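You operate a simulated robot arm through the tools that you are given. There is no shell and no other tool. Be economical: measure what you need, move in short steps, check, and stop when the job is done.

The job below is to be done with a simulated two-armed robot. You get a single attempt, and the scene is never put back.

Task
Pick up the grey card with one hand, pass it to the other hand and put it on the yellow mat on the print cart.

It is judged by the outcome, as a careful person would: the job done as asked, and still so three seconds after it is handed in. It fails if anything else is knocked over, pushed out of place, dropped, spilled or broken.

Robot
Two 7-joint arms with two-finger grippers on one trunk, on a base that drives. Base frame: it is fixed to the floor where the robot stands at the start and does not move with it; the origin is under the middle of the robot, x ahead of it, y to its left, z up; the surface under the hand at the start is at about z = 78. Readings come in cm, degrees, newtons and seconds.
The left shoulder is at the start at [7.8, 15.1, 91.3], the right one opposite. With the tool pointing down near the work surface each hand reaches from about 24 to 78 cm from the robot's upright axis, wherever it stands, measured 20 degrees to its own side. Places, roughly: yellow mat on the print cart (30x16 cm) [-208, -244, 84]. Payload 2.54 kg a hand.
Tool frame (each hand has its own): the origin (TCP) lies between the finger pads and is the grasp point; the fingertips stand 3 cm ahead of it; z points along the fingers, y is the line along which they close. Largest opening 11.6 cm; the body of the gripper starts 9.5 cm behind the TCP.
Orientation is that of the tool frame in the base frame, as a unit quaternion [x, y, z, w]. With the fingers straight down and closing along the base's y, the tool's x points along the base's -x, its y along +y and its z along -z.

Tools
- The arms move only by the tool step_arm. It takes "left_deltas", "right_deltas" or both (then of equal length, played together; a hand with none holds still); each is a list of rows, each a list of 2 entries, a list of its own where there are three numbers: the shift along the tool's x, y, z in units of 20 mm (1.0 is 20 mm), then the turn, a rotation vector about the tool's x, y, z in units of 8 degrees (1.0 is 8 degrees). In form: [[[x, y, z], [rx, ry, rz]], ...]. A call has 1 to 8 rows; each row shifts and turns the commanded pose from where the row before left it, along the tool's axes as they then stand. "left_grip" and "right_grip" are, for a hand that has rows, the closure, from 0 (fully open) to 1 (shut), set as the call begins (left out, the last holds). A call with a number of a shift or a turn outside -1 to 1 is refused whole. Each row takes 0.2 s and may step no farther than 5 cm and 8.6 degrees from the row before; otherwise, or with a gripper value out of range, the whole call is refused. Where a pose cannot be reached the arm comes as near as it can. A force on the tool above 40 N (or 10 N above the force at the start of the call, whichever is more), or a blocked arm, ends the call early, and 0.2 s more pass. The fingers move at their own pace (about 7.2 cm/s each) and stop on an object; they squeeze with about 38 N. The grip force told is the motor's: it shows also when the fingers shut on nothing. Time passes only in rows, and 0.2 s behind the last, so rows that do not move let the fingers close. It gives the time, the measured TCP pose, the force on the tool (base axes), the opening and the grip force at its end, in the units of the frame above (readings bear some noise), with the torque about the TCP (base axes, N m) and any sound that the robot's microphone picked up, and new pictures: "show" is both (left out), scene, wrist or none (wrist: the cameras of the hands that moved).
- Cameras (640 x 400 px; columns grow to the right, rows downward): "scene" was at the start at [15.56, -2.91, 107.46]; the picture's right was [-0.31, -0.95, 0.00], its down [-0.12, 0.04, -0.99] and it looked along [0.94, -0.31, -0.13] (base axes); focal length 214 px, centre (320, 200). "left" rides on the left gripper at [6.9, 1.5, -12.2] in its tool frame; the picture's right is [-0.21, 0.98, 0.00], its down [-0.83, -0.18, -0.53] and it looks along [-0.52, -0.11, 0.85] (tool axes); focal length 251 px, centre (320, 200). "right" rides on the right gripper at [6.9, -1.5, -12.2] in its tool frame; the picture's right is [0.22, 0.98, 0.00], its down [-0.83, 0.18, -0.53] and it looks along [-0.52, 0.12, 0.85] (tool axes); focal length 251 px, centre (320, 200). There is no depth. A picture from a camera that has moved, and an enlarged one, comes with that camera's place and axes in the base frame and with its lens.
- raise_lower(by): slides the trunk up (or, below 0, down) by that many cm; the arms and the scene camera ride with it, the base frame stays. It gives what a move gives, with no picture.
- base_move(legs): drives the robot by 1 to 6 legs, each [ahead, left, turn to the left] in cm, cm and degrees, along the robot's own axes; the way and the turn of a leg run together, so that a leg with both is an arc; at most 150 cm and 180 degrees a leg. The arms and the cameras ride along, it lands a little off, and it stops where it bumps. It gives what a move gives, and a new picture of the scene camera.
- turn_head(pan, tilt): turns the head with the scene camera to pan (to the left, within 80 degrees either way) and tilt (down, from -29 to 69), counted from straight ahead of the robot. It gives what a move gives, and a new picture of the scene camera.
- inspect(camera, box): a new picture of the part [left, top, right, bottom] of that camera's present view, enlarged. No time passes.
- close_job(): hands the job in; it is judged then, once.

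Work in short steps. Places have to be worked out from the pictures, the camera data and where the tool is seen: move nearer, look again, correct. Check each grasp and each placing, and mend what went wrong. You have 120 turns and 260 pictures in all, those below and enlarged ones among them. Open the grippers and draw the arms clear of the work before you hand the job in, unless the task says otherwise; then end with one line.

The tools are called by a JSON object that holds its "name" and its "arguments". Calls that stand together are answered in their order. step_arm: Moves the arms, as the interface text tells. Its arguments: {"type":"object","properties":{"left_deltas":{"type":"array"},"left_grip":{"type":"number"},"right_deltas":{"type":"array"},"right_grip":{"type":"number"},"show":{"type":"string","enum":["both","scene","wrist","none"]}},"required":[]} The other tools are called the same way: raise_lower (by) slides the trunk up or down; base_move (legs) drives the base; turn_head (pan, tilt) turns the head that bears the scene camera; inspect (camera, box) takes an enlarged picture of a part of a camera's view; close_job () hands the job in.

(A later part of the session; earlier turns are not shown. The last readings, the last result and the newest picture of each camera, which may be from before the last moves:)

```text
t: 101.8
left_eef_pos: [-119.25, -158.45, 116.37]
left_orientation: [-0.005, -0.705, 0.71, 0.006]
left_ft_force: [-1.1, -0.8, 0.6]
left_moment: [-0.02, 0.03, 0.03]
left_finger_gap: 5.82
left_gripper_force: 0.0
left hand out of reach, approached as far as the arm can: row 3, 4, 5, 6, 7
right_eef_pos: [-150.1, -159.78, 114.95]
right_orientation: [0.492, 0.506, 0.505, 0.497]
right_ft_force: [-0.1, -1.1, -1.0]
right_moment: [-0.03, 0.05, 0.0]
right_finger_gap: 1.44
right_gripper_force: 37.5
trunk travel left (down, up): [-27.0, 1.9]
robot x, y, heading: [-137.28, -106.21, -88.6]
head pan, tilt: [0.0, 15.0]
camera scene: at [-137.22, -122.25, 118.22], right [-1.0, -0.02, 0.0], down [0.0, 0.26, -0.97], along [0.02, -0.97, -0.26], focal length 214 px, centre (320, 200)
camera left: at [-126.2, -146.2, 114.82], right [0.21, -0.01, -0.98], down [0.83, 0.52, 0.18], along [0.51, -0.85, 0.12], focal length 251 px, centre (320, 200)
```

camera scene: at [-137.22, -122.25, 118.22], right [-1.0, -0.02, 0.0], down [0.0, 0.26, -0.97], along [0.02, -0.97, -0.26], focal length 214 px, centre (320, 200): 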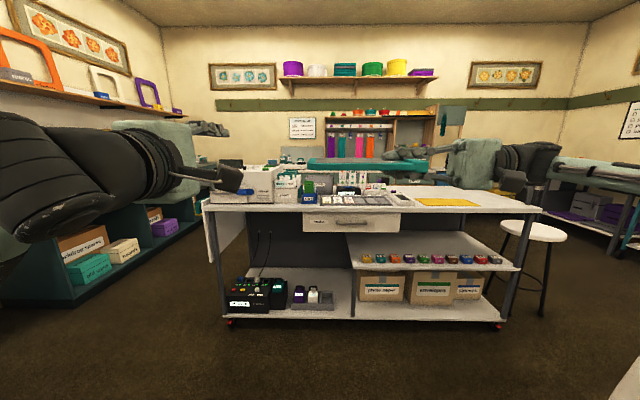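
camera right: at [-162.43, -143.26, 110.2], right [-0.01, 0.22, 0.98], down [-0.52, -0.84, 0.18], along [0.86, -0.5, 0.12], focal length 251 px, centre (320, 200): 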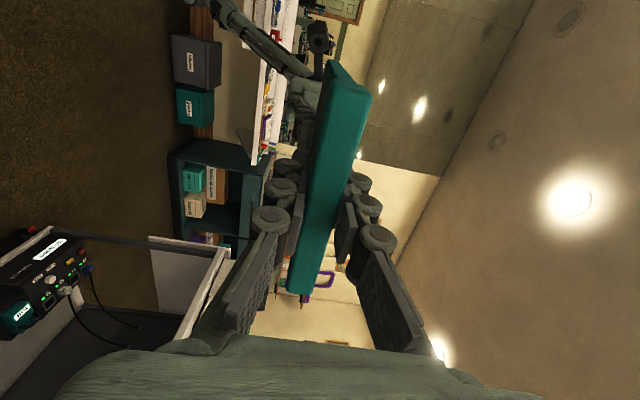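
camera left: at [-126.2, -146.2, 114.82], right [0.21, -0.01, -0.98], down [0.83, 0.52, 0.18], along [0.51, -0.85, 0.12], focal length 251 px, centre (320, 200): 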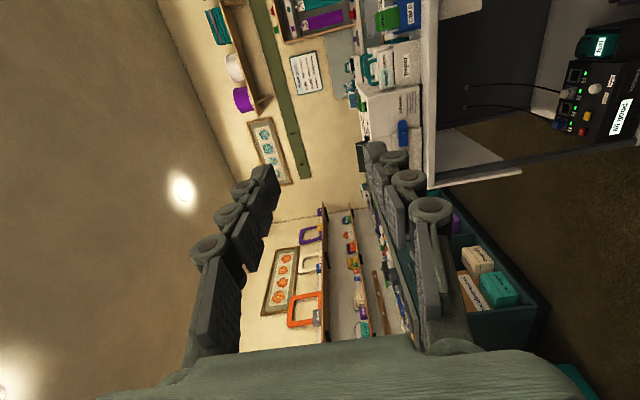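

The left now points forward. I set it to the card's height and depth, beside the card, and will then slide it in sideways with the fingers straddling the plate's near edge.

{"name": "step_arm", "arguments": {"left_deltas": [[[0, -0.8, 0.9], [0, 0, 0]], [[0, -0.75, 0.9], [0, 0, 0]], [[0, 0, 0.9], [0, 0, 0]], [[0, 0, 0.8], [0, 0, 0]], [[0, 0, 0], [0, 0, 0]]], "show": "scene"}}

{"name": "inspect", "arguments": {"camera": "scene", "box": [120, 100, 520, 240]}}

```text
t: 103.0
left_eef_pos: [-119.54, -165.41, 119.57]
left_orientation: [-0.006, -0.704, 0.71, 0.008]
left_ft_force: [0.4, -0.6, -0.8]
left_moment: [-0.01, 0.02, -0.02]
left_finger_gap: 5.81
left_gripper_force: 0.1
right_eef_pos: [-149.99, -159.87, 114.95]
right_orientation: [0.492, 0.506, 0.505, 0.497]
right_ft_force: [0.3, 0.3, -0.3]
right_moment: [0.0, 0.06, -0.03]
right_finger_gap: 1.46
right_gripper_force: 38.4
trunk travel left (down, up): [-27.0, 1.9]
robot x, y, heading: [-137.74, -106.4, -88.9]
head pan, tilt: [0.0, 15.0]
camera scene: at [-137.19, -122.23, 118.22], right [-1.0, -0.02, 0.0], down [-0.01, 0.26, -0.97], along [0.02, -0.97, -0.26], focal length 214 px, centre (320, 200)
```

scene: 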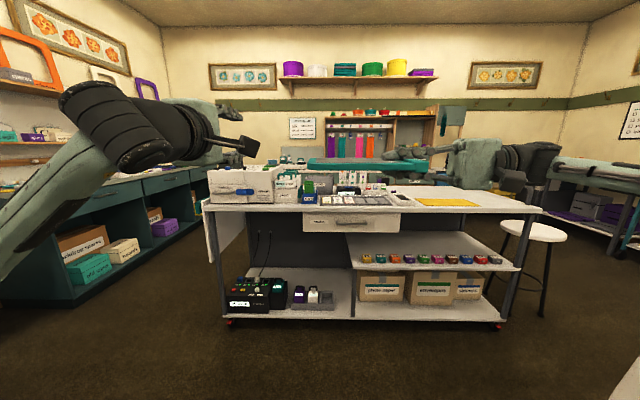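

```text
1.60 times, centred on (320, 170) of scene
camera zoom: at [-137.19, -122.23, 118.22], right [-1.0, -0.02, 0.0], down [-0.01, 0.26, -0.97], along [0.02, -0.97, -0.26], focal length 343 px, centre (320, 248)
```

zoom: 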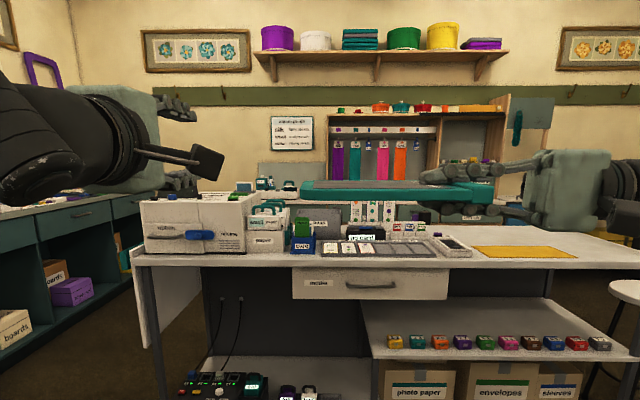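

{"name": "step_arm", "arguments": {"left_deltas": [[[0, 0.77, -1], [0, 0, 0]], [[0, 0.77, -1], [0, 0, 0]], [[0, 0.76, -1], [0, 0, 0]], [[0, 0, -1], [0, 0, 0]], [[0, 0, -0.3], [0, 0, 0]]], "show": "none"}}

```text
t: 104.2
left_eef_pos: [-119.75, -158.62, 115.96]
left_orientation: [-0.006, -0.705, 0.71, 0.007]
left_ft_force: [0.5, -0.3, 1.2]
left_moment: [0.01, -0.02, 0.02]
left_finger_gap: 5.81
left_gripper_force: 0.1
left hand out of reach, approached as far as the arm can: row 4, 5
right_eef_pos: [-150.02, -159.68, 114.97]
right_orientation: [0.492, 0.505, 0.506, 0.498]
right_ft_force: [-0.3, 0.4, -0.9]
right_moment: [0.01, 0.07, -0.04]
right_finger_gap: 1.46
right_gripper_force: 38.2
trunk travel left (down, up): [-27.0, 1.9]
robot x, y, heading: [-137.9, -105.95, -88.7]
head pan, tilt: [0.0, 15.0]
```

The left is at its near limit, but gripping deeper on the card is fine. I match the height and slide sideways, checking part-way.

{"name": "step_arm", "arguments": {"left_deltas": [[[0.3, 0.25, 0.1], [0, 0, 0]], [[0.7, 0.2, 0], [0, 0, 0]], [[1, 0, 0], [0, 0, 0]], [[1, 0, 0], [0, 0, 0]], [[1, 0, 0], [0, 0, 0]]]}}

{"name": "inspect", "arguments": {"camera": "scene", "box": [160, 110, 480, 230]}}

```text
t: 105.4
left_eef_pos: [-127.47, -158.34, 115.04]
left_orientation: [-0.005, -0.705, 0.709, 0.007]
left_ft_force: [0.7, -0.3, -0.9]
left_moment: [-0.03, 0.0, 0.02]
left_finger_gap: 5.82
left_gripper_force: 0.0
right_eef_pos: [-150.02, -159.84, 114.92]
right_orientation: [0.492, 0.505, 0.505, 0.498]
right_ft_force: [-0.7, -0.1, -0.9]
right_moment: [0.01, 0.04, -0.01]
right_finger_gap: 1.47
right_gripper_force: 37.9
trunk travel left (down, up): [-27.0, 1.9]
robot x, y, heading: [-137.7, -105.99, -88.9]
head pan, tilt: [0.0, 15.0]
camera scene: at [-137.22, -122.24, 118.22], right [-1.0, -0.02, 0.0], down [0.0, 0.26, -0.97], along [0.02, -0.97, -0.26], focal length 214 px, centre (320, 200)
camera left: at [-134.19, -146.13, 113.4], right [0.21, -0.01, -0.98], down [0.84, 0.52, 0.18], along [0.51, -0.85, 0.12], focal length 251 px, centre (320, 200)
```

scene: 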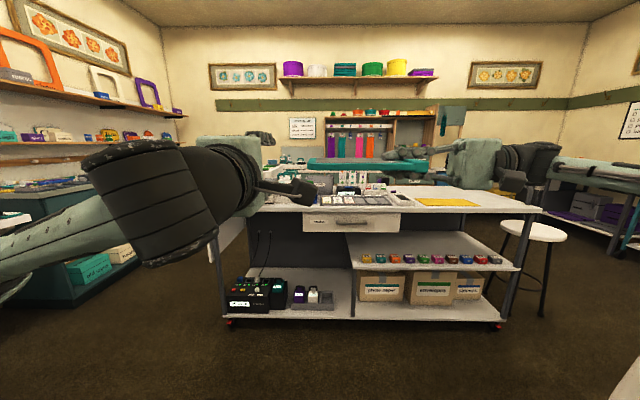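
left: 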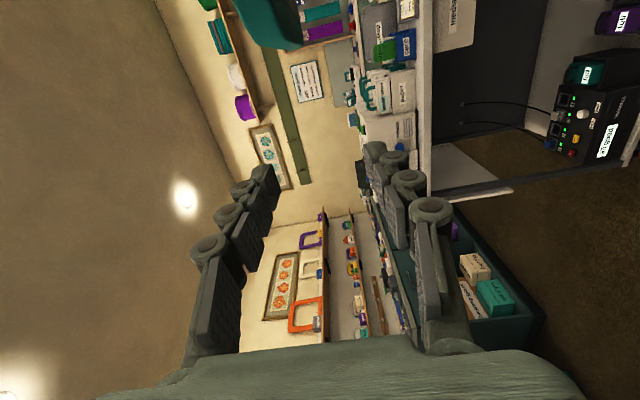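

```text
2.00 times, centred on (320, 170) of scene
camera zoom: at [-137.22, -122.24, 118.22], right [-1.0, -0.02, 0.0], down [0.0, 0.26, -0.97], along [0.02, -0.97, -0.26], focal length 429 px, centre (320, 260)
```

zoom: 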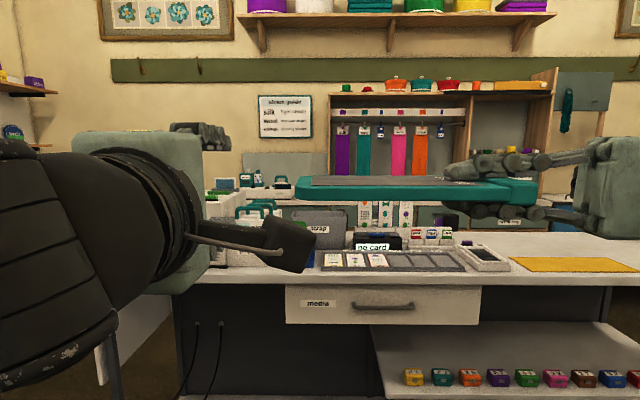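

Clear so far. I slide the remaining distance so the fingers straddle the plate.

{"name": "step_arm", "arguments": {"left_deltas": [[[0.9, 0, 0], [0, 0, 0]], [[0.9, 0, 0], [0, 0, 0]], [[0.9, 0, 0], [0, 0, 0]], [[0.9, 0, 0], [0, 0, 0]], [[0.9, 0, 0], [0, 0, 0]], [[0.9, 0, 0], [0, 0, 0]], [[0.9, 0, 0], [0, 0, 0]], [[0.45, 0, 0], [0, 0, 0]]]}}

{"name": "inspect", "arguments": {"camera": "left", "box": [160, 50, 480, 300]}}

```text
t: 107.2
left_eef_pos: [-141.34, -158.51, 115.36]
left_orientation: [-0.006, -0.705, 0.71, 0.008]
left_ft_force: [0.3, -0.1, 0.3]
left_moment: [-0.01, 0.03, 0.02]
left_finger_gap: 5.79
left_gripper_force: 0.1
right_eef_pos: [-150.05, -159.74, 114.94]
right_orientation: [0.492, 0.506, 0.505, 0.497]
right_ft_force: [-0.5, 0.1, -0.6]
right_moment: [-0.01, 0.06, 0.01]
right_finger_gap: 1.43
right_gripper_force: 37.9
trunk travel left (down, up): [-27.0, 1.9]
robot x, y, heading: [-137.26, -106.17, -88.8]
head pan, tilt: [0.0, 15.0]
camera scene: at [-137.2, -122.24, 118.22], right [-1.0, -0.02, 0.0], down [-0.01, 0.26, -0.97], along [0.02, -0.97, -0.26], focal length 214 px, centre (320, 200)
camera left: at [-147.95, -146.22, 113.74], right [0.21, -0.01, -0.98], down [0.84, 0.52, 0.18], along [0.51, -0.85, 0.12], focal length 251 px, centre (320, 200)
```

scene: 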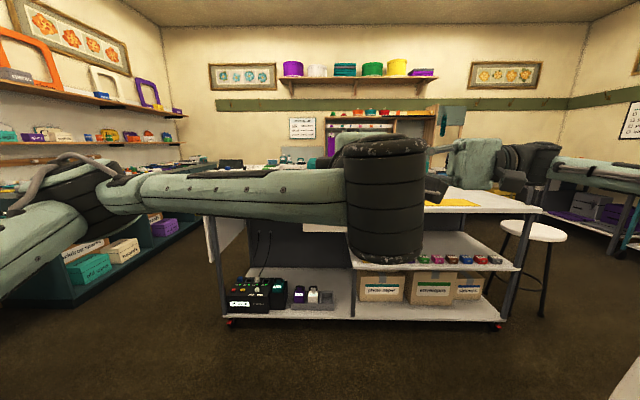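
left: 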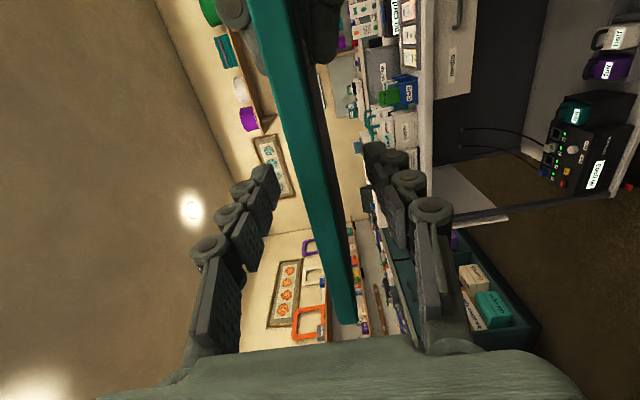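

```text
1.60 times, centred on (320, 175) of left
camera zoom: at [-147.95, -146.22, 113.74], right [0.21, -0.01, -0.98], down [0.84, 0.52, 0.18], along [0.51, -0.85, 0.12], focal length 402 px, centre (320, 240)
```

zoom: 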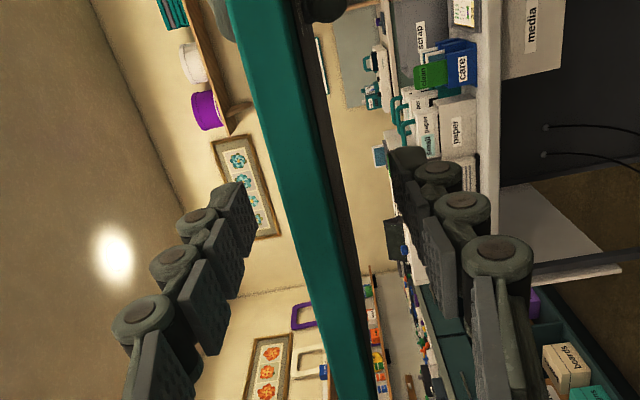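

The card edge lies between the left fingers. I trim the height by 0.4 cm and close.

{"name": "step_arm", "arguments": {"left_deltas": [[[0, 0.18, 0], [0, 0, 0]]], "show": "none"}}

{"name": "step_arm", "arguments": {"left_deltas": [[[0, 0, 0], [0, 0, 0]], [[0, 0, 0], [0, 0, 0]], [[0, 0, 0], [0, 0, 0]], [[0, 0, 0], [0, 0, 0]], [[0, 0, 0], [0, 0, 0]]], "left_grip": 1, "show": "wrist"}}

```text
t: 107.6
left_eef_pos: [-141.05, -158.48, 114.88]
left_orientation: [-0.007, -0.705, 0.709, 0.007]
left_ft_force: [-0.5, 0.9, 0.2]
left_moment: [-0.03, 0.01, 0.01]
left_finger_gap: 5.83
left_gripper_force: 0.0
right_eef_pos: [-150.05, -159.84, 114.95]
right_orientation: [0.493, 0.505, 0.504, 0.498]
right_ft_force: [-0.6, -0.3, -0.9]
right_moment: [0.03, 0.04, 0.0]
right_finger_gap: 1.45
right_gripper_force: 37.5
trunk travel left (down, up): [-27.0, 1.9]
robot x, y, heading: [-137.77, -105.98, -88.8]
head pan, tilt: [0.0, 15.0]
```

```text
t: 108.8
left_eef_pos: [-141.1, -158.43, 114.91]
left_orientation: [-0.006, -0.705, 0.709, 0.007]
left_ft_force: [0.3, -0.3, 0.6]
left_moment: [0.02, -0.04, 0.04]
left_finger_gap: 0.9
left_gripper_force: 36.6
right_eef_pos: [-150.06, -159.76, 114.88]
right_orientation: [0.492, 0.505, 0.505, 0.497]
right_ft_force: [0.2, 0.2, -1.2]
right_moment: [0.03, 0.1, 0.06]
right_finger_gap: 1.47
right_gripper_force: 38.2
trunk travel left (down, up): [-27.0, 1.9]
robot x, y, heading: [-137.51, -106.1, -88.6]
head pan, tilt: [0.0, 15.0]
camera left: at [-147.84, -146.18, 113.36], right [0.21, -0.01, -0.98], down [0.84, 0.52, 0.18], along [0.51, -0.85, 0.12], focal length 251 px, centre (320, 200)
```

left: 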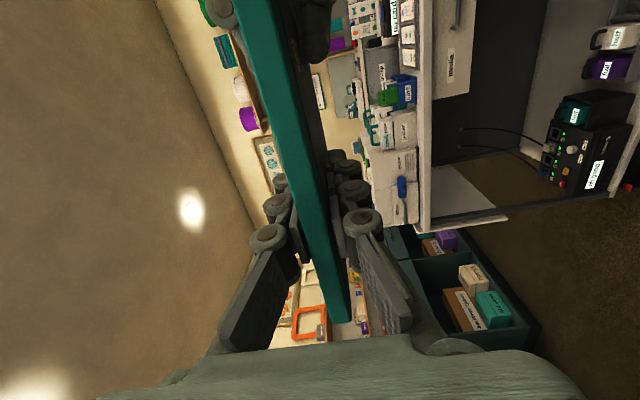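

The left grips the plate at 0.90 cm. I open the right hand, back it off and turn it down.

{"name": "step_arm", "arguments": {"right_deltas": [[[0, 0, 0], [0, 0, 0]], [[0, 0, 0], [0, 0, 0]], [[0, 0, -1], [0, 0, 0]], [[0, 0, -1], [0, 0, 0]], [[0, 0, -1], [0, 0, 0]], [[0, 0, -1], [0, 0, 0]], [[0, 0, -1], [0, 0, 0]], [[0.5, 0, -1], [0, 0, 0]]], "right_grip": 0.4, "show": "scene"}}

{"name": "step_arm", "arguments": {"right_deltas": [[[1, 0, -0.8], [1, 0, 0]], [[1, 0, -0.5], [1, 0, 0]], [[1, 0, 0], [1, 0, 0]], [[1, 0, 0], [1, 0, 0]], [[0, 0, 0], [1, 0, 0]], [[0, 0, 0], [1, 0, 0]], [[0, 0, 0], [1, 0, 0]], [[0, 0, 0], [1, 0, 0]]], "show": "none"}}

{"name": "step_arm", "arguments": {"right_deltas": [[[0, 0, 0], [1, 0, 0]], [[0, 0, 0], [1, 0, 0]], [[0, 0, 0], [1, 0, 0]], [[0, 0, 0], [0.25, 0, 0]]], "show": "scene"}}

```text
t: 110.6
left_eef_pos: [-141.15, -158.36, 114.86]
left_orientation: [-0.006, -0.704, 0.71, 0.007]
left_ft_force: [0.0, 0.0, 0.7]
left_moment: [0.04, -0.03, -0.02]
left_finger_gap: 0.88
left_gripper_force: 36.6
right_eef_pos: [-161.93, -158.95, 114.84]
right_orientation: [0.492, 0.506, 0.505, 0.497]
right_ft_force: [-0.9, 1.2, -0.5]
right_moment: [-0.02, 0.01, 0.01]
right_finger_gap: 6.98
right_gripper_force: 0.2
trunk travel left (down, up): [-27.0, 1.9]
robot x, y, heading: [-137.29, -106.07, -89.1]
head pan, tilt: [0.0, 15.0]
camera scene: at [-137.21, -122.21, 118.23], right [-1.0, -0.02, 0.0], down [0.0, 0.26, -0.97], along [0.02, -0.97, -0.26], focal length 214 px, centre (320, 200)
```

scene: 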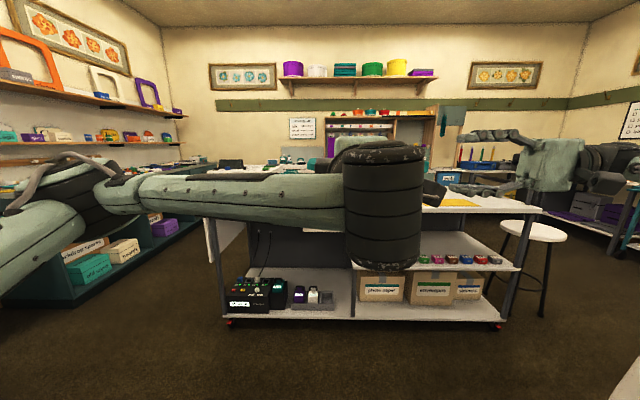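

```text
t: 112.4
left_eef_pos: [-141.01, -158.42, 114.9]
left_orientation: [-0.007, -0.704, 0.71, 0.008]
left_ft_force: [-0.2, 0.1, -0.6]
left_moment: [0.01, -0.02, 0.0]
left_finger_gap: 0.88
left_gripper_force: 36.2
right_eef_pos: [-164.66, -151.12, 115.02]
right_orientation: [0.681, 0.696, 0.16, 0.161]
right_ft_force: [1.0, -0.2, -0.4]
right_moment: [0.04, -0.01, -0.04]
right_finger_gap: 6.97
right_gripper_force: 0.0
trunk travel left (down, up): [-27.0, 1.9]
robot x, y, heading: [-137.38, -106.23, -89.0]
head pan, tilt: [0.0, 15.0]
```

```text
t: 113.4
left_eef_pos: [-141.18, -158.38, 114.93]
left_orientation: [-0.006, -0.705, 0.71, 0.008]
left_ft_force: [0.1, 0.6, -0.3]
left_moment: [0.01, -0.06, -0.03]
left_finger_gap: 0.9
left_gripper_force: 36.8
right_eef_pos: [-164.74, -151.17, 115.14]
right_orientation: [0.699, 0.715, -0.001, 0.004]
right_ft_force: [-0.2, 0.3, -0.5]
right_moment: [-0.03, -0.03, 0.0]
right_finger_gap: 6.97
right_gripper_force: 0.0
trunk travel left (down, up): [-27.0, 1.9]
robot x, y, heading: [-137.24, -106.31, -88.8]
head pan, tilt: [0.0, 15.0]
camera scene: at [-137.2, -122.24, 118.22], right [-1.0, -0.02, 0.0], down [-0.01, 0.26, -0.97], along [0.02, -0.97, -0.26], focal length 214 px, centre (320, 200)
```

scene: 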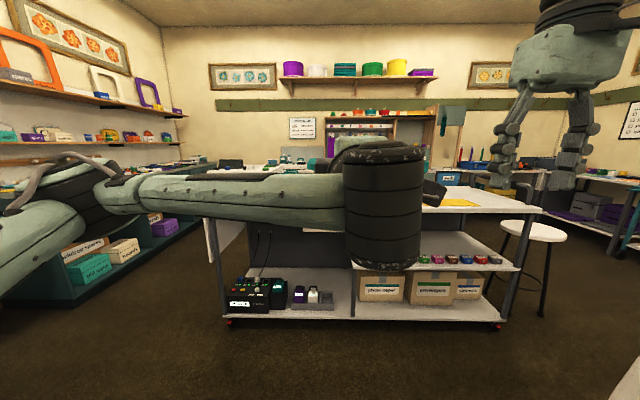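

The card is now held by its long edge with the hand pointing forward. I shift the left hand to its own side for a better view and reach.

{"name": "step_arm", "arguments": {"left_deltas": [[[-0.9, 0, 0], [0, 0, 0]], [[-0.9, 0, 0], [0, 0, 0]], [[-0.9, 0, 0], [0, 0, 0]], [[-0.9, 0, 0], [0, 0, 0]], [[-0.9, 0, 0], [0, 0, 0]], [[-0.9, 0, 0], [0, 0, 0]], [[-0.9, 0, 0], [0, 0, 0]], [[-0.9, 0, 0], [0, 0, 0]]], "show": "none"}}

{"name": "turn_head", "arguments": {"pan": 0, "tilt": 25}}

{"name": "inspect", "arguments": {"camera": "scene", "box": [320, 100, 560, 250]}}

```text
t: 115.2
left_eef_pos: [-126.68, -158.7, 114.87]
left_orientation: [-0.005, -0.705, 0.709, 0.007]
left_ft_force: [-1.2, 0.4, -0.6]
left_moment: [-0.01, -0.04, -0.02]
left_finger_gap: 0.89
left_gripper_force: 37.1
right_eef_pos: [-164.77, -151.01, 115.07]
right_orientation: [0.699, 0.715, -0.001, 0.004]
right_ft_force: [0.2, -0.2, 0.1]
right_moment: [-0.02, 0.01, 0.04]
right_finger_gap: 6.97
right_gripper_force: 0.0
trunk travel left (down, up): [-27.0, 1.9]
robot x, y, heading: [-137.64, -106.25, -89.1]
head pan, tilt: [0.0, 15.0]
```

```text
t: 115.9
left_eef_pos: [-126.76, -158.56, 114.88]
left_orientation: [-0.006, -0.704, 0.71, 0.008]
left_ft_force: [-1.2, 0.6, -0.1]
left_moment: [0.01, -0.05, 0.0]
left_finger_gap: 0.87
left_gripper_force: 36.6
right_eef_pos: [-164.7, -150.99, 115.02]
right_orientation: [0.7, 0.715, 0.0, 0.004]
right_ft_force: [-0.3, 0.3, 0.0]
right_moment: [-0.01, 0.03, -0.01]
right_finger_gap: 6.93
right_gripper_force: 0.0
trunk travel left (down, up): [-27.0, 1.9]
robot x, y, heading: [-137.05, -106.02, -89.0]
head pan, tilt: [0.0, 25.0]
camera scene: at [-137.19, -122.11, 116.61], right [-1.0, -0.02, 0.0], down [-0.01, 0.42, -0.91], along [0.02, -0.91, -0.42], focal length 214 px, centre (320, 200)
```

scene: 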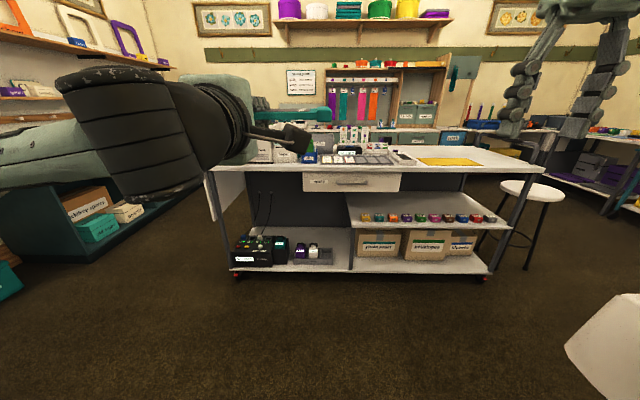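

```text
2.67 times, centred on (440, 175) of scene
camera zoom: at [-137.19, -122.11, 116.61], right [-1.0, -0.02, 0.0], down [-0.01, 0.42, -0.91], along [0.02, -0.91, -0.42], focal length 572 px, centre (0, 267)
```

zoom: 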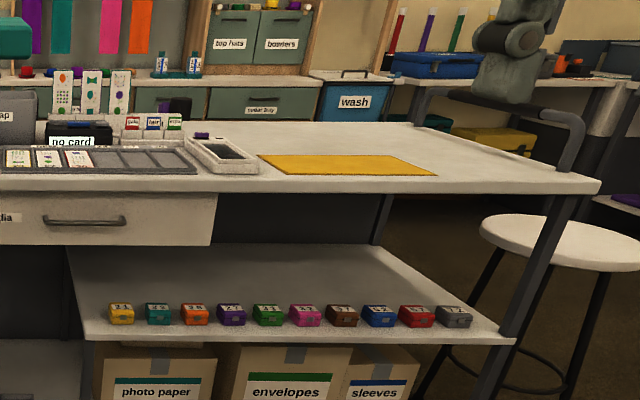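

The mat centre is about (-208, -244, 84.5), and the cart front edge is at y ≈ -225. I drive ahead and then sidestep right, staying clear of the cart and the cloth table.

{"name": "base_move", "arguments": {"legs": [[64, 0, 0], [0, -40, 0]]}}

{"name": "turn_head", "arguments": {"pan": -70, "tilt": 40}}

```text
t: 123.3
left_eef_pos: [-164.95, -220.65, 114.72]
left_orientation: [-0.005, -0.704, 0.71, 0.007]
left_ft_force: [-0.1, -0.3, 0.5]
left_moment: [0.0, 0.0, -0.01]
left_finger_gap: 0.9
left_gripper_force: 36.5
right_eef_pos: [-202.96, -213.16, 114.96]
right_orientation: [0.699, 0.715, -0.001, 0.005]
right_ft_force: [1.1, 0.1, 1.3]
right_moment: [-0.04, -0.04, -0.02]
right_finger_gap: 6.98
right_gripper_force: 0.0
trunk travel left (down, up): [-27.0, 1.9]
robot x, y, heading: [-175.69, -168.17, -88.9]
head pan, tilt: [0.0, 25.0]
camera scene: at [-175.44, -184.14, 116.6], right [-1.0, -0.02, 0.0], down [-0.01, 0.42, -0.91], along [0.02, -0.91, -0.42], focal length 214 px, centre (320, 200)
```

scene: 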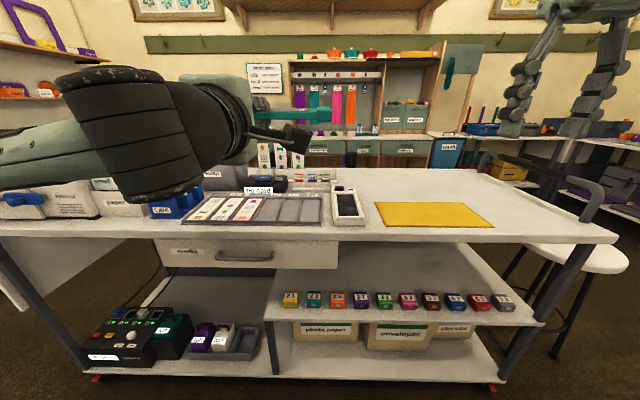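

```text
t: 124.7
left_eef_pos: [-164.96, -220.69, 114.72]
left_orientation: [-0.006, -0.704, 0.71, 0.006]
left_ft_force: [-0.6, 0.1, 0.8]
left_moment: [-0.03, -0.06, 0.01]
left_finger_gap: 0.87
left_gripper_force: 36.6
right_eef_pos: [-202.94, -213.21, 115.13]
right_orientation: [0.699, 0.715, -0.001, 0.005]
right_ft_force: [0.7, -0.2, 0.3]
right_moment: [-0.02, 0.02, 0.04]
right_finger_gap: 6.96
right_gripper_force: 0.0
trunk travel left (down, up): [-27.0, 1.9]
robot x, y, heading: [-175.54, -167.77, -88.8]
head pan, tilt: [-70.0, 40.0]
camera scene: at [-183.55, -178.01, 114.27], right [-0.36, 0.93, 0.0], down [0.6, 0.23, -0.77], along [-0.71, -0.28, -0.64], focal length 214 px, centre (320, 200)
```

scene: 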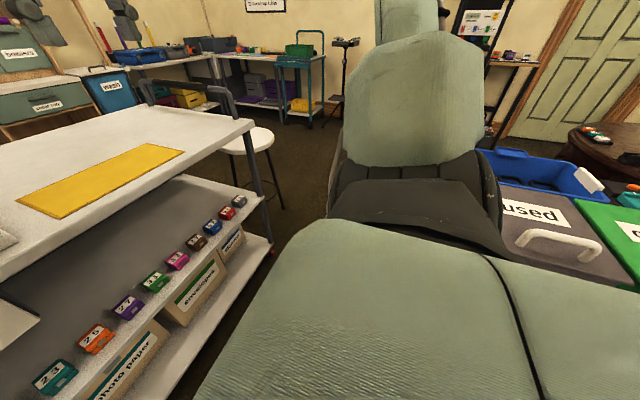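

The cloth table's end is too near for a full sidestep. I'll stop further left, about x -188 and closer to the cart, and reach across instead. First I retract the right hand so it will clear the cart when the trunk goes down.

{"name": "step_arm", "arguments": {"right_deltas": [[[0.9, 0, -0.6], [0, 0, 0]], [[0.9, 0, -0.6], [0, 0, 0]], [[0.9, 0, -0.6], [0, 0, 0]], [[0.9, 0, -0.6], [0, 0, 0]], [[0.9, 0, -0.6], [0, 0, 0]], [[0.9, 0, 0], [0, 0, 0]], [[0.9, 0, 0], [0, 0, 0]], [[0.5, 0, 0], [0, 0, 0]]], "show": "none"}}

{"name": "base_move", "arguments": {"legs": [[18, 0, 0], [0, -12, 0]]}}

{"name": "turn_head", "arguments": {"pan": -15, "tilt": 35}}

```text
t: 126.5
left_eef_pos: [-164.95, -220.67, 114.85]
left_orientation: [-0.006, -0.705, 0.709, 0.006]
left_ft_force: [0.5, -0.6, -0.1]
left_moment: [0.01, -0.01, -0.02]
left_finger_gap: 0.89
left_gripper_force: 36.6
right_eef_pos: [-203.36, -199.44, 121.0]
right_orientation: [0.7, 0.714, 0.0, 0.003]
right_ft_force: [0.5, 0.4, -0.4]
right_moment: [0.03, -0.01, -0.02]
right_finger_gap: 6.95
right_gripper_force: 0.1
trunk travel left (down, up): [-27.0, 1.9]
robot x, y, heading: [-175.67, -168.13, -89.0]
head pan, tilt: [-70.0, 40.0]
```

```text
t: 129.4
left_eef_pos: [-176.77, -238.5, 114.82]
left_orientation: [-0.007, -0.705, 0.709, 0.007]
left_ft_force: [-0.5, -0.4, -0.3]
left_moment: [0.05, 0.01, -0.04]
left_finger_gap: 0.92
left_gripper_force: 36.8
right_eef_pos: [-214.86, -217.44, 121.02]
right_orientation: [0.7, 0.714, -0.001, 0.005]
right_ft_force: [-0.3, -0.4, -0.8]
right_moment: [-0.02, -0.03, -0.02]
right_finger_gap: 6.97
right_gripper_force: 0.1
trunk travel left (down, up): [-27.0, 1.9]
robot x, y, heading: [-187.41, -186.38, -88.8]
head pan, tilt: [-70.0, 40.0]
camera scene: at [-195.14, -195.96, 114.27], right [-0.36, 0.93, 0.0], down [0.6, 0.23, -0.77], along [-0.71, -0.28, -0.64], focal length 214 px, centre (320, 200)
```

scene: 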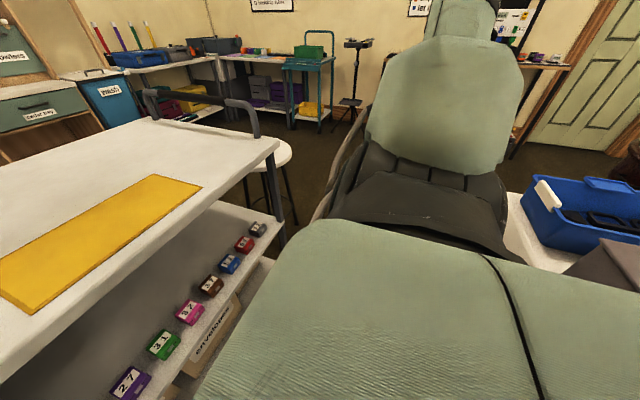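

```text
t: 130.6
left_eef_pos: [-176.63, -238.62, 114.88]
left_orientation: [-0.006, -0.705, 0.709, 0.008]
left_ft_force: [0.3, -0.1, 0.2]
left_moment: [0.02, -0.03, 0.02]
left_finger_gap: 0.89
left_gripper_force: 36.8
right_eef_pos: [-214.96, -217.43, 121.09]
right_orientation: [0.7, 0.714, -0.001, 0.004]
right_ft_force: [-0.8, -0.4, -0.4]
right_moment: [-0.01, -0.04, 0.02]
right_finger_gap: 6.99
right_gripper_force: 0.1
trunk travel left (down, up): [-27.0, 1.9]
robot x, y, heading: [-187.13, -186.04, -89.1]
head pan, tilt: [-15.0, 35.0]
camera scene: at [-189.31, -201.45, 115.02], right [-0.97, 0.24, 0.0], down [0.14, 0.56, -0.82], along [-0.2, -0.79, -0.57], focal length 214 px, centre (320, 200)
```

scene: 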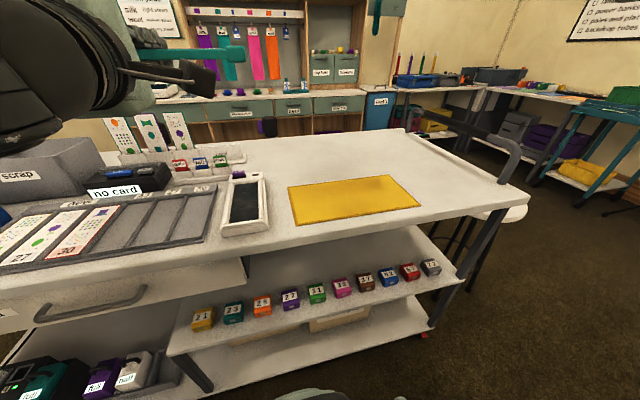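

The mat measures x -193 to -223, y -235.5 to -251, so its centre is (-208.4, -243.4), aligned with the axes. The cart edge is at y ≈ -230.5. I slide the left hand to the right at this height.

{"name": "step_arm", "arguments": {"left_deltas": [[[1, 0, 0], [0, 0, 0]], [[1, 0, 0], [0, 0, 0]], [[1, 0, 0], [0, 0, 0]], [[1, 0, 0], [0, 0, 0]], [[1, 0, 0], [0, 0, 0]], [[1, 0, 0], [0, 0, 0]], [[1, 0, 0], [0, 0, 0]], [[1, 0, 0], [0, 0, 0]]], "show": "scene"}}

```text
t: 132.4
left_eef_pos: [-192.48, -238.52, 114.8]
left_orientation: [-0.006, -0.705, 0.709, 0.007]
left_ft_force: [0.3, 0.4, 1.1]
left_moment: [0.02, -0.04, -0.03]
left_finger_gap: 0.9
left_gripper_force: 37.2
right_eef_pos: [-215.09, -217.51, 121.04]
right_orientation: [0.7, 0.714, -0.001, 0.005]
right_ft_force: [-0.4, 0.2, -1.4]
right_moment: [0.01, -0.02, 0.01]
right_finger_gap: 6.95
right_gripper_force: 0.0
trunk travel left (down, up): [-27.0, 1.9]
robot x, y, heading: [-187.18, -186.01, -88.7]
head pan, tilt: [-15.0, 35.0]
camera scene: at [-189.34, -201.45, 115.02], right [-0.97, 0.24, 0.0], down [0.14, 0.56, -0.82], along [-0.2, -0.8, -0.57], focal length 214 px, centre (320, 200)
```

scene: 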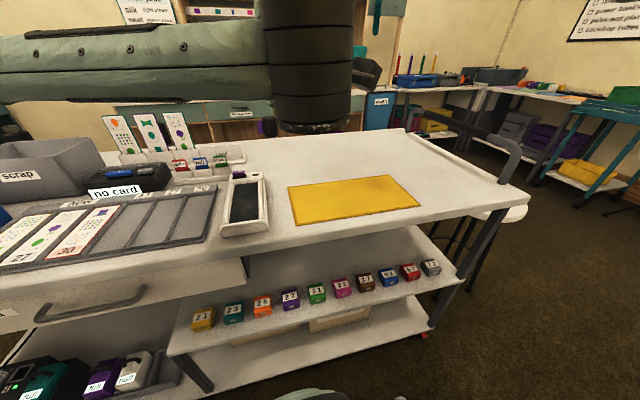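

I move the right hand out of the way to the right and continue the left hand towards x ≈ -202.

{"name": "step_arm", "arguments": {"left_deltas": [[[0, 0, 0], [0, 0, 0]], [[0, 0, 0], [0, 0, 0]], [[0, 0, 0], [0, 0, 0]], [[1, 0, 0.2], [0, 0, 0]], [[1, 0, 0.2], [0, 0, 0]], [[1, 0, 0.2], [0, 0, 0]], [[1, 0, 0.2], [0, 0, 0]], [[0.9, 0, 0.2], [0, 0, 0]]], "right_deltas": [[[0, -1, 0], [0, 0, 0]], [[0, -1, 0], [0, 0, 0]], [[0, -1, 0], [0, 0, 0]], [[0, -1, 0], [0, 0, 0]], [[0, -1, 0], [0, 0, 0]], [[0, 0, 0], [0, 0, 0]], [[0, 0, 0], [0, 0, 0]], [[0, 0, 0], [0, 0, 0]]]}}

```text
t: 134.2
left_eef_pos: [-202.33, -240.18, 114.93]
left_orientation: [-0.006, -0.704, 0.71, 0.007]
left_ft_force: [0.0, -0.5, -1.0]
left_moment: [0.02, -0.05, -0.03]
left_finger_gap: 0.91
left_gripper_force: 36.5
right_eef_pos: [-224.86, -217.86, 120.87]
right_orientation: [0.7, 0.714, -0.001, 0.005]
right_ft_force: [-0.8, 0.2, -1.3]
right_moment: [-0.02, 0.02, 0.0]
right_finger_gap: 6.97
right_gripper_force: 0.1
trunk travel left (down, up): [-27.0, 1.9]
robot x, y, heading: [-187.38, -186.11, -89.1]
head pan, tilt: [-15.0, 35.0]
camera scene: at [-189.33, -201.45, 115.02], right [-0.97, 0.24, 0.0], down [0.14, 0.56, -0.82], along [-0.2, -0.8, -0.57], focal length 214 px, centre (320, 200)
camera right: at [-226.72, -210.99, 132.92], right [0.97, 0.23, 0.0], down [0.19, -0.82, 0.54], along [0.13, -0.52, -0.84], focal length 251 px, centre (320, 200)
camera left: at [-209.09, -227.87, 113.39], right [0.21, -0.01, -0.98], down [0.84, 0.52, 0.18], along [0.51, -0.85, 0.12], focal length 251 px, centre (320, 200)
```

scene: 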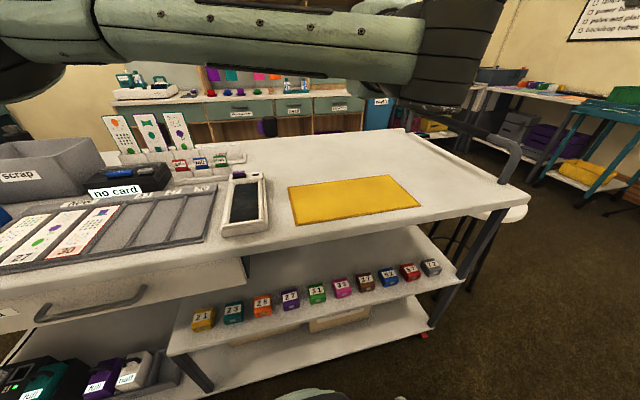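
right: 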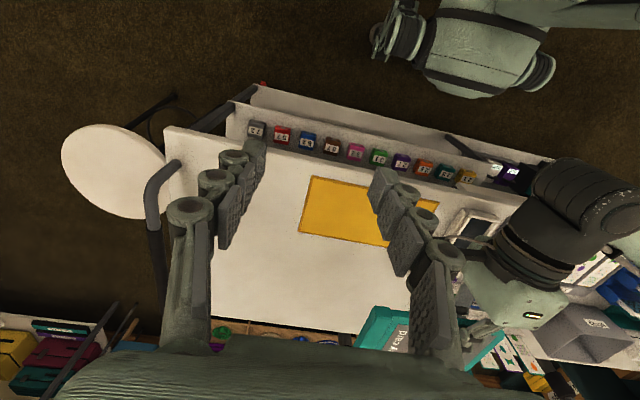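
left: 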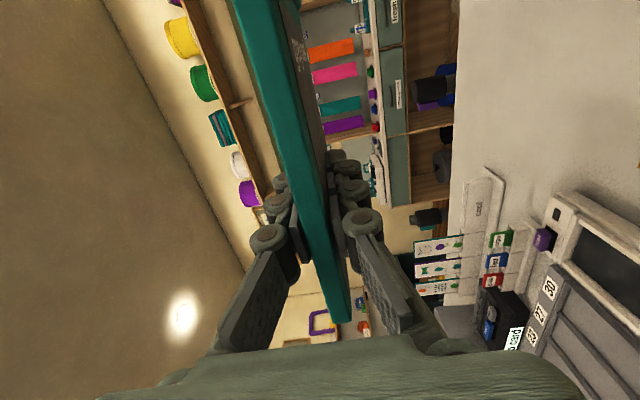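

The left is over the mat. I tilt the tool about 19° downward here, then lower the trunk in stages.

{"name": "step_arm", "arguments": {"left_deltas": [[[0, 0, 0], [-0.8, 0, 0]], [[0, 0, 0], [-0.8, 0, 0]], [[0, 0, 0], [-0.8, 0, 0]]], "show": "wrist"}}

{"name": "raise_lower", "arguments": {"by": -15}}

{"name": "turn_head", "arguments": {"pan": -12, "tilt": 30}}

{"name": "inspect", "arguments": {"camera": "right", "box": [160, 100, 600, 375]}}

```text
t: 135.0
left_eef_pos: [-202.33, -240.1, 114.87]
left_orientation: [0.007, 0.814, -0.581, -0.006]
left_ft_force: [0.0, 0.5, -0.3]
left_moment: [-0.04, -0.05, -0.02]
left_finger_gap: 0.91
left_gripper_force: 36.3
right_eef_pos: [-224.89, -217.87, 120.81]
right_orientation: [0.7, 0.714, -0.001, 0.005]
right_ft_force: [-0.7, -0.1, -0.1]
right_moment: [-0.01, 0.01, 0.04]
right_finger_gap: 6.98
right_gripper_force: 0.1
trunk travel left (down, up): [-27.0, 1.9]
robot x, y, heading: [-187.28, -185.82, -88.8]
head pan, tilt: [-15.0, 35.0]
camera left: at [-209.11, -228.05, 117.42], right [0.22, 0.31, -0.92], down [0.83, 0.43, 0.34], along [0.5, -0.85, -0.17], focal length 251 px, centre (320, 200)
```

left: 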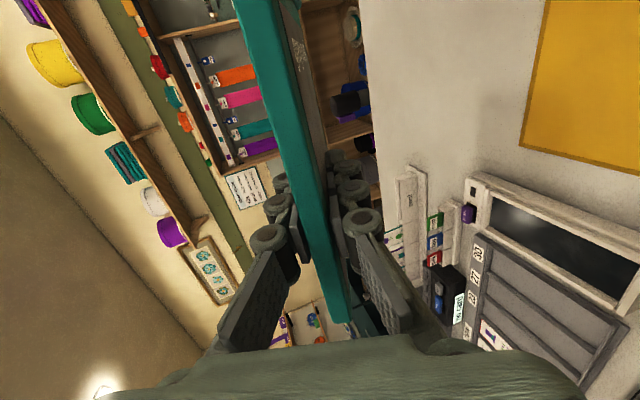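

```text
t: 136.8
left_eef_pos: [-202.36, -240.17, 99.9]
left_orientation: [0.007, 0.813, -0.582, -0.006]
left_ft_force: [-0.7, 0.1, 0.6]
left_moment: [0.04, -0.08, 0.0]
left_finger_gap: 0.89
left_gripper_force: 36.2
right_eef_pos: [-224.77, -217.86, 105.88]
right_orientation: [0.701, 0.714, -0.001, 0.003]
right_ft_force: [-0.1, 0.3, -0.3]
right_moment: [-0.03, -0.01, 0.01]
right_finger_gap: 6.97
right_gripper_force: 0.1
trunk travel left (down, up): [-12.0, 16.9]
robot x, y, heading: [-187.36, -186.03, -88.8]
head pan, tilt: [-15.0, 35.0]
```

```text
t: 137.4
left_eef_pos: [-202.32, -240.14, 99.83]
left_orientation: [0.007, 0.813, -0.582, -0.006]
left_ft_force: [0.1, -0.7, -0.8]
left_moment: [-0.01, -0.05, 0.01]
left_finger_gap: 0.9
left_gripper_force: 36.5
right_eef_pos: [-224.88, -217.89, 105.86]
right_orientation: [0.7, 0.714, -0.001, 0.004]
right_ft_force: [-0.2, -0.3, 0.7]
right_moment: [0.0, 0.03, 0.01]
right_finger_gap: 6.98
right_gripper_force: 0.1
trunk travel left (down, up): [-12.0, 16.9]
robot x, y, heading: [-187.11, -186.12, -88.8]
head pan, tilt: [-12.0, 30.0]
camera scene: at [-188.9, -201.78, 100.8], right [-0.98, 0.19, 0.0], down [0.09, 0.49, -0.87], along [-0.16, -0.85, -0.5], focal length 214 px, centre (320, 200)
```

scene: 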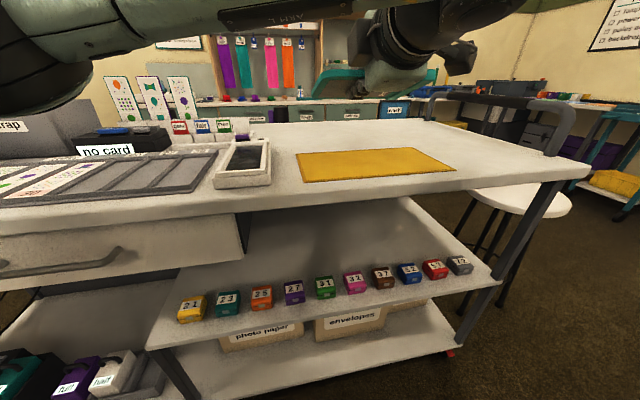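

```text
1.45 times, centred on (380, 238) of right
camera zoom: at [-226.69, -210.99, 117.93], right [0.97, 0.23, 0.0], down [0.2, -0.82, 0.54], along [0.13, -0.52, -0.84], focal length 366 px, centre (233, 146)
```

zoom: 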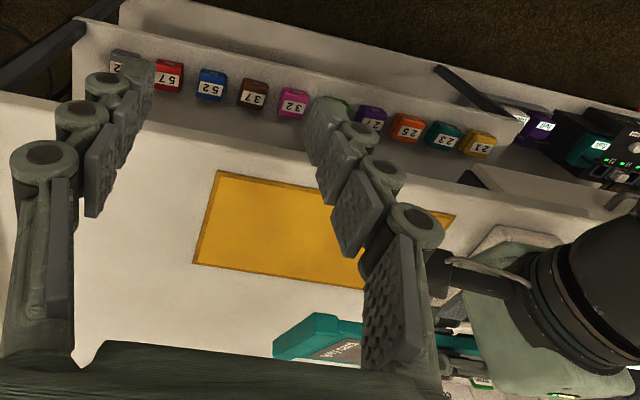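

The card position is confirmed. I shift it 2 cm right and 2 cm forward to centre it over the mat, and add a little tilt for gripper clearance.

{"name": "step_arm", "arguments": {"left_deltas": [[[0.5, -0.17, 0.47], [0, 0, 0]], [[0.5, -0.17, 0.47], [0, 0, 0]], [[0, 0, 0], [-0.35, 0, 0]]], "show": "none"}}

{"name": "raise_lower", "arguments": {"by": -8}}

{"name": "turn_head", "arguments": {"pan": -25, "tilt": 25}}

{"name": "inspect", "arguments": {"camera": "right", "box": [160, 100, 600, 375]}}

```text
t: 138.2
left_eef_pos: [-204.5, -242.21, 99.98]
left_orientation: [0.009, 0.827, -0.562, -0.005]
left_ft_force: [-0.4, -0.3, 0.2]
left_moment: [0.03, -0.03, 0.0]
left_finger_gap: 0.9
left_gripper_force: 37.1
right_eef_pos: [-224.8, -217.96, 105.78]
right_orientation: [0.7, 0.714, 0.0, 0.003]
right_ft_force: [-0.4, -0.5, -0.3]
right_moment: [-0.01, 0.02, 0.0]
right_finger_gap: 6.96
right_gripper_force: 0.1
trunk travel left (down, up): [-12.0, 16.9]
robot x, y, heading: [-187.31, -185.71, -89.0]
head pan, tilt: [-12.0, 30.0]
```

```text
t: 139.4
left_eef_pos: [-204.49, -242.24, 91.99]
left_orientation: [0.008, 0.827, -0.562, -0.006]
left_ft_force: [0.1, 0.3, -1.5]
left_moment: [0.02, -0.05, -0.02]
left_finger_gap: 0.9
left_gripper_force: 36.2
right_eef_pos: [-224.81, -217.81, 97.83]
right_orientation: [0.7, 0.714, -0.001, 0.005]
right_ft_force: [0.3, -0.6, -0.5]
right_moment: [-0.02, 0.0, 0.01]
right_finger_gap: 6.99
right_gripper_force: 0.1
trunk travel left (down, up): [-4.0, 24.9]
robot x, y, heading: [-187.26, -186.62, -89.0]
head pan, tilt: [-12.0, 30.0]
```

```text
t: 140.2
left_eef_pos: [-204.5, -242.17, 91.94]
left_orientation: [0.008, 0.827, -0.562, -0.006]
left_ft_force: [0.7, -1.6, 0.3]
left_moment: [-0.01, -0.01, 0.0]
left_finger_gap: 0.88
left_gripper_force: 37.2
right_eef_pos: [-224.88, -217.94, 97.81]
right_orientation: [0.7, 0.714, -0.001, 0.005]
right_ft_force: [-0.4, 0.2, 0.0]
right_moment: [0.02, -0.04, 0.01]
right_finger_gap: 6.96
right_gripper_force: 0.0
trunk travel left (down, up): [-4.0, 24.9]
robot x, y, heading: [-187.6, -186.37, -88.8]
head pan, tilt: [-25.0, 25.0]
camera scene: at [-190.92, -201.33, 93.6], right [-0.91, 0.4, 0.0], down [0.17, 0.39, -0.91], along [-0.37, -0.83, -0.42], focal length 214 px, centre (320, 200)
```

scene: 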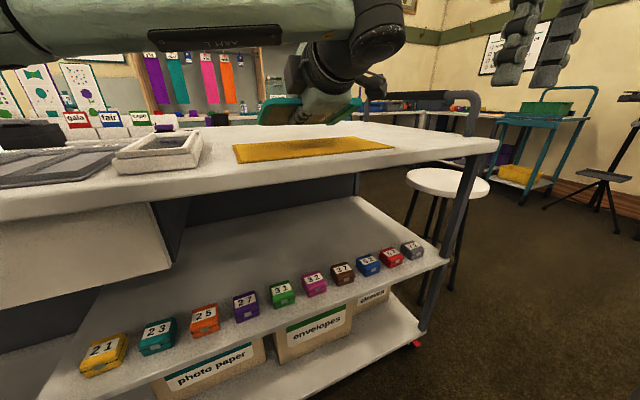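

```text
1.45 times, centred on (380, 238) of right
camera zoom: at [-226.69, -210.99, 109.93], right [0.97, 0.23, 0.0], down [0.2, -0.82, 0.54], along [0.13, -0.52, -0.84], focal length 366 px, centre (233, 146)
```

zoom: 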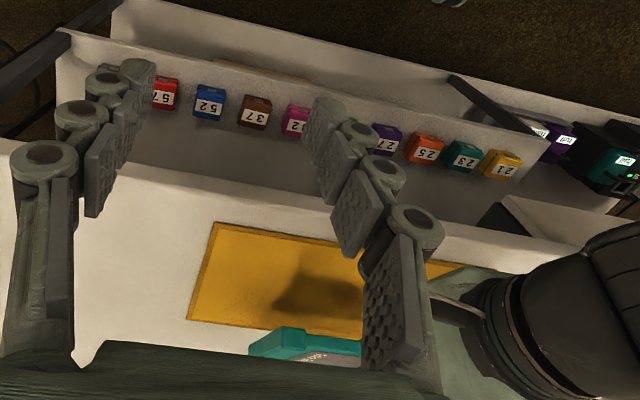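

The card is about 4 cm above the mat. I lower the trunk 2.5 cm more, then look.

{"name": "raise_lower", "arguments": {"by": -2.5}}

{"name": "inspect", "arguments": {"camera": "scene", "box": [200, 60, 440, 200]}}

{"name": "inspect", "arguments": {"camera": "right", "box": [220, 200, 460, 350]}}

```text
t: 140.9
left_eef_pos: [-204.35, -242.16, 89.38]
left_orientation: [0.007, 0.827, -0.562, -0.007]
left_ft_force: [-1.3, 0.2, -0.2]
left_moment: [0.08, -0.04, -0.03]
left_finger_gap: 0.86
left_gripper_force: 36.9
right_eef_pos: [-224.9, -217.89, 95.3]
right_orientation: [0.7, 0.714, -0.001, 0.005]
right_ft_force: [-0.2, 0.0, 0.4]
right_moment: [0.0, 0.01, -0.03]
right_finger_gap: 6.98
right_gripper_force: 0.1
trunk travel left (down, up): [-1.5, 27.4]
robot x, y, heading: [-187.54, -186.32, -88.8]
head pan, tilt: [-25.0, 25.0]
```

```text
2.67 times, centred on (320, 130) of scene
camera zoom: at [-190.92, -201.32, 91.11], right [-0.91, 0.41, 0.0], down [0.17, 0.39, -0.91], along [-0.37, -0.83, -0.42], focal length 572 px, centre (320, 387)
```

zoom: 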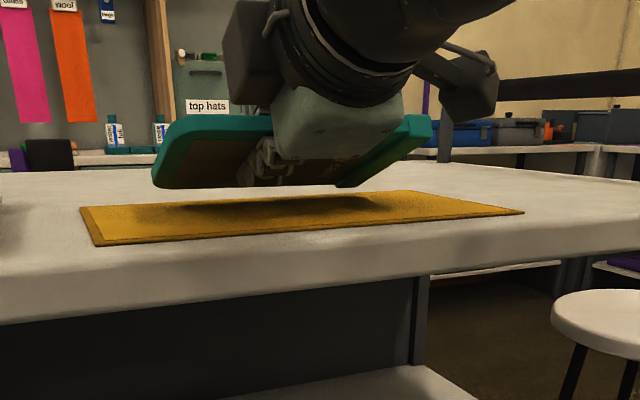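

```text
2.67 times, centred on (340, 275) of right
camera zoom: at [-226.68, -210.98, 107.44], right [0.97, 0.23, 0.0], down [0.2, -0.82, 0.54], along [0.13, -0.52, -0.84], focal length 670 px, centre (267, 0)
```

zoom: 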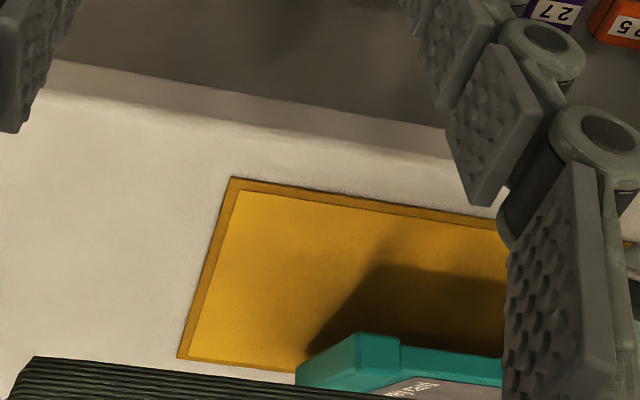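

The card is level sideways and inside the mat outline, and the gripper is clear of the cart. I lower slowly with the arm until it touches.

{"name": "step_arm", "arguments": {"left_deltas": [[[0, 0.15, 0.06], [0, 0, 0]], [[0, 0.15, 0.06], [0, 0, 0]], [[0, 0.1, 0.04], [0, 0, 0]]], "show": "none"}}

{"name": "inspect", "arguments": {"camera": "scene", "box": [200, 60, 440, 200]}}

```text
t: 141.7
left_eef_pos: [-204.5, -242.29, 88.59]
left_orientation: [0.008, 0.826, -0.563, -0.006]
left_ft_force: [-0.6, 0.4, 2.5]
left_moment: [-0.17, 0.31, -0.14]
left_finger_gap: 0.87
left_gripper_force: 36.7
right_eef_pos: [-224.82, -217.91, 95.37]
right_orientation: [0.7, 0.714, -0.001, 0.004]
right_ft_force: [0.3, 0.6, 0.8]
right_moment: [-0.04, -0.03, 0.0]
right_finger_gap: 6.99
right_gripper_force: 0.1
trunk travel left (down, up): [-1.5, 27.4]
robot x, y, heading: [-187.13, -186.11, -89.0]
head pan, tilt: [-25.0, 25.0]
```

```text
2.67 times, centred on (320, 130) of scene
camera zoom: at [-190.92, -201.3, 91.11], right [-0.91, 0.41, 0.0], down [0.17, 0.39, -0.91], along [-0.37, -0.83, -0.42], focal length 572 px, centre (320, 387)
```

zoom: 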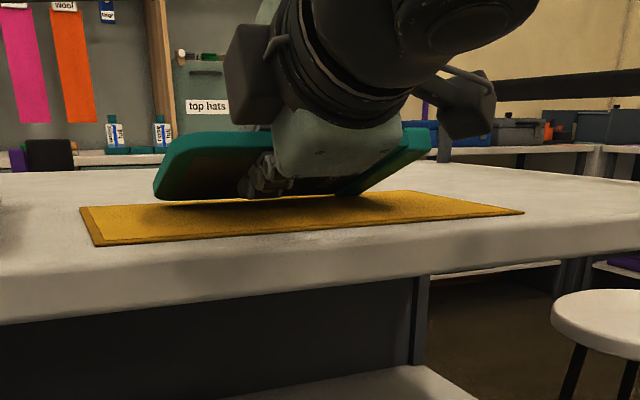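

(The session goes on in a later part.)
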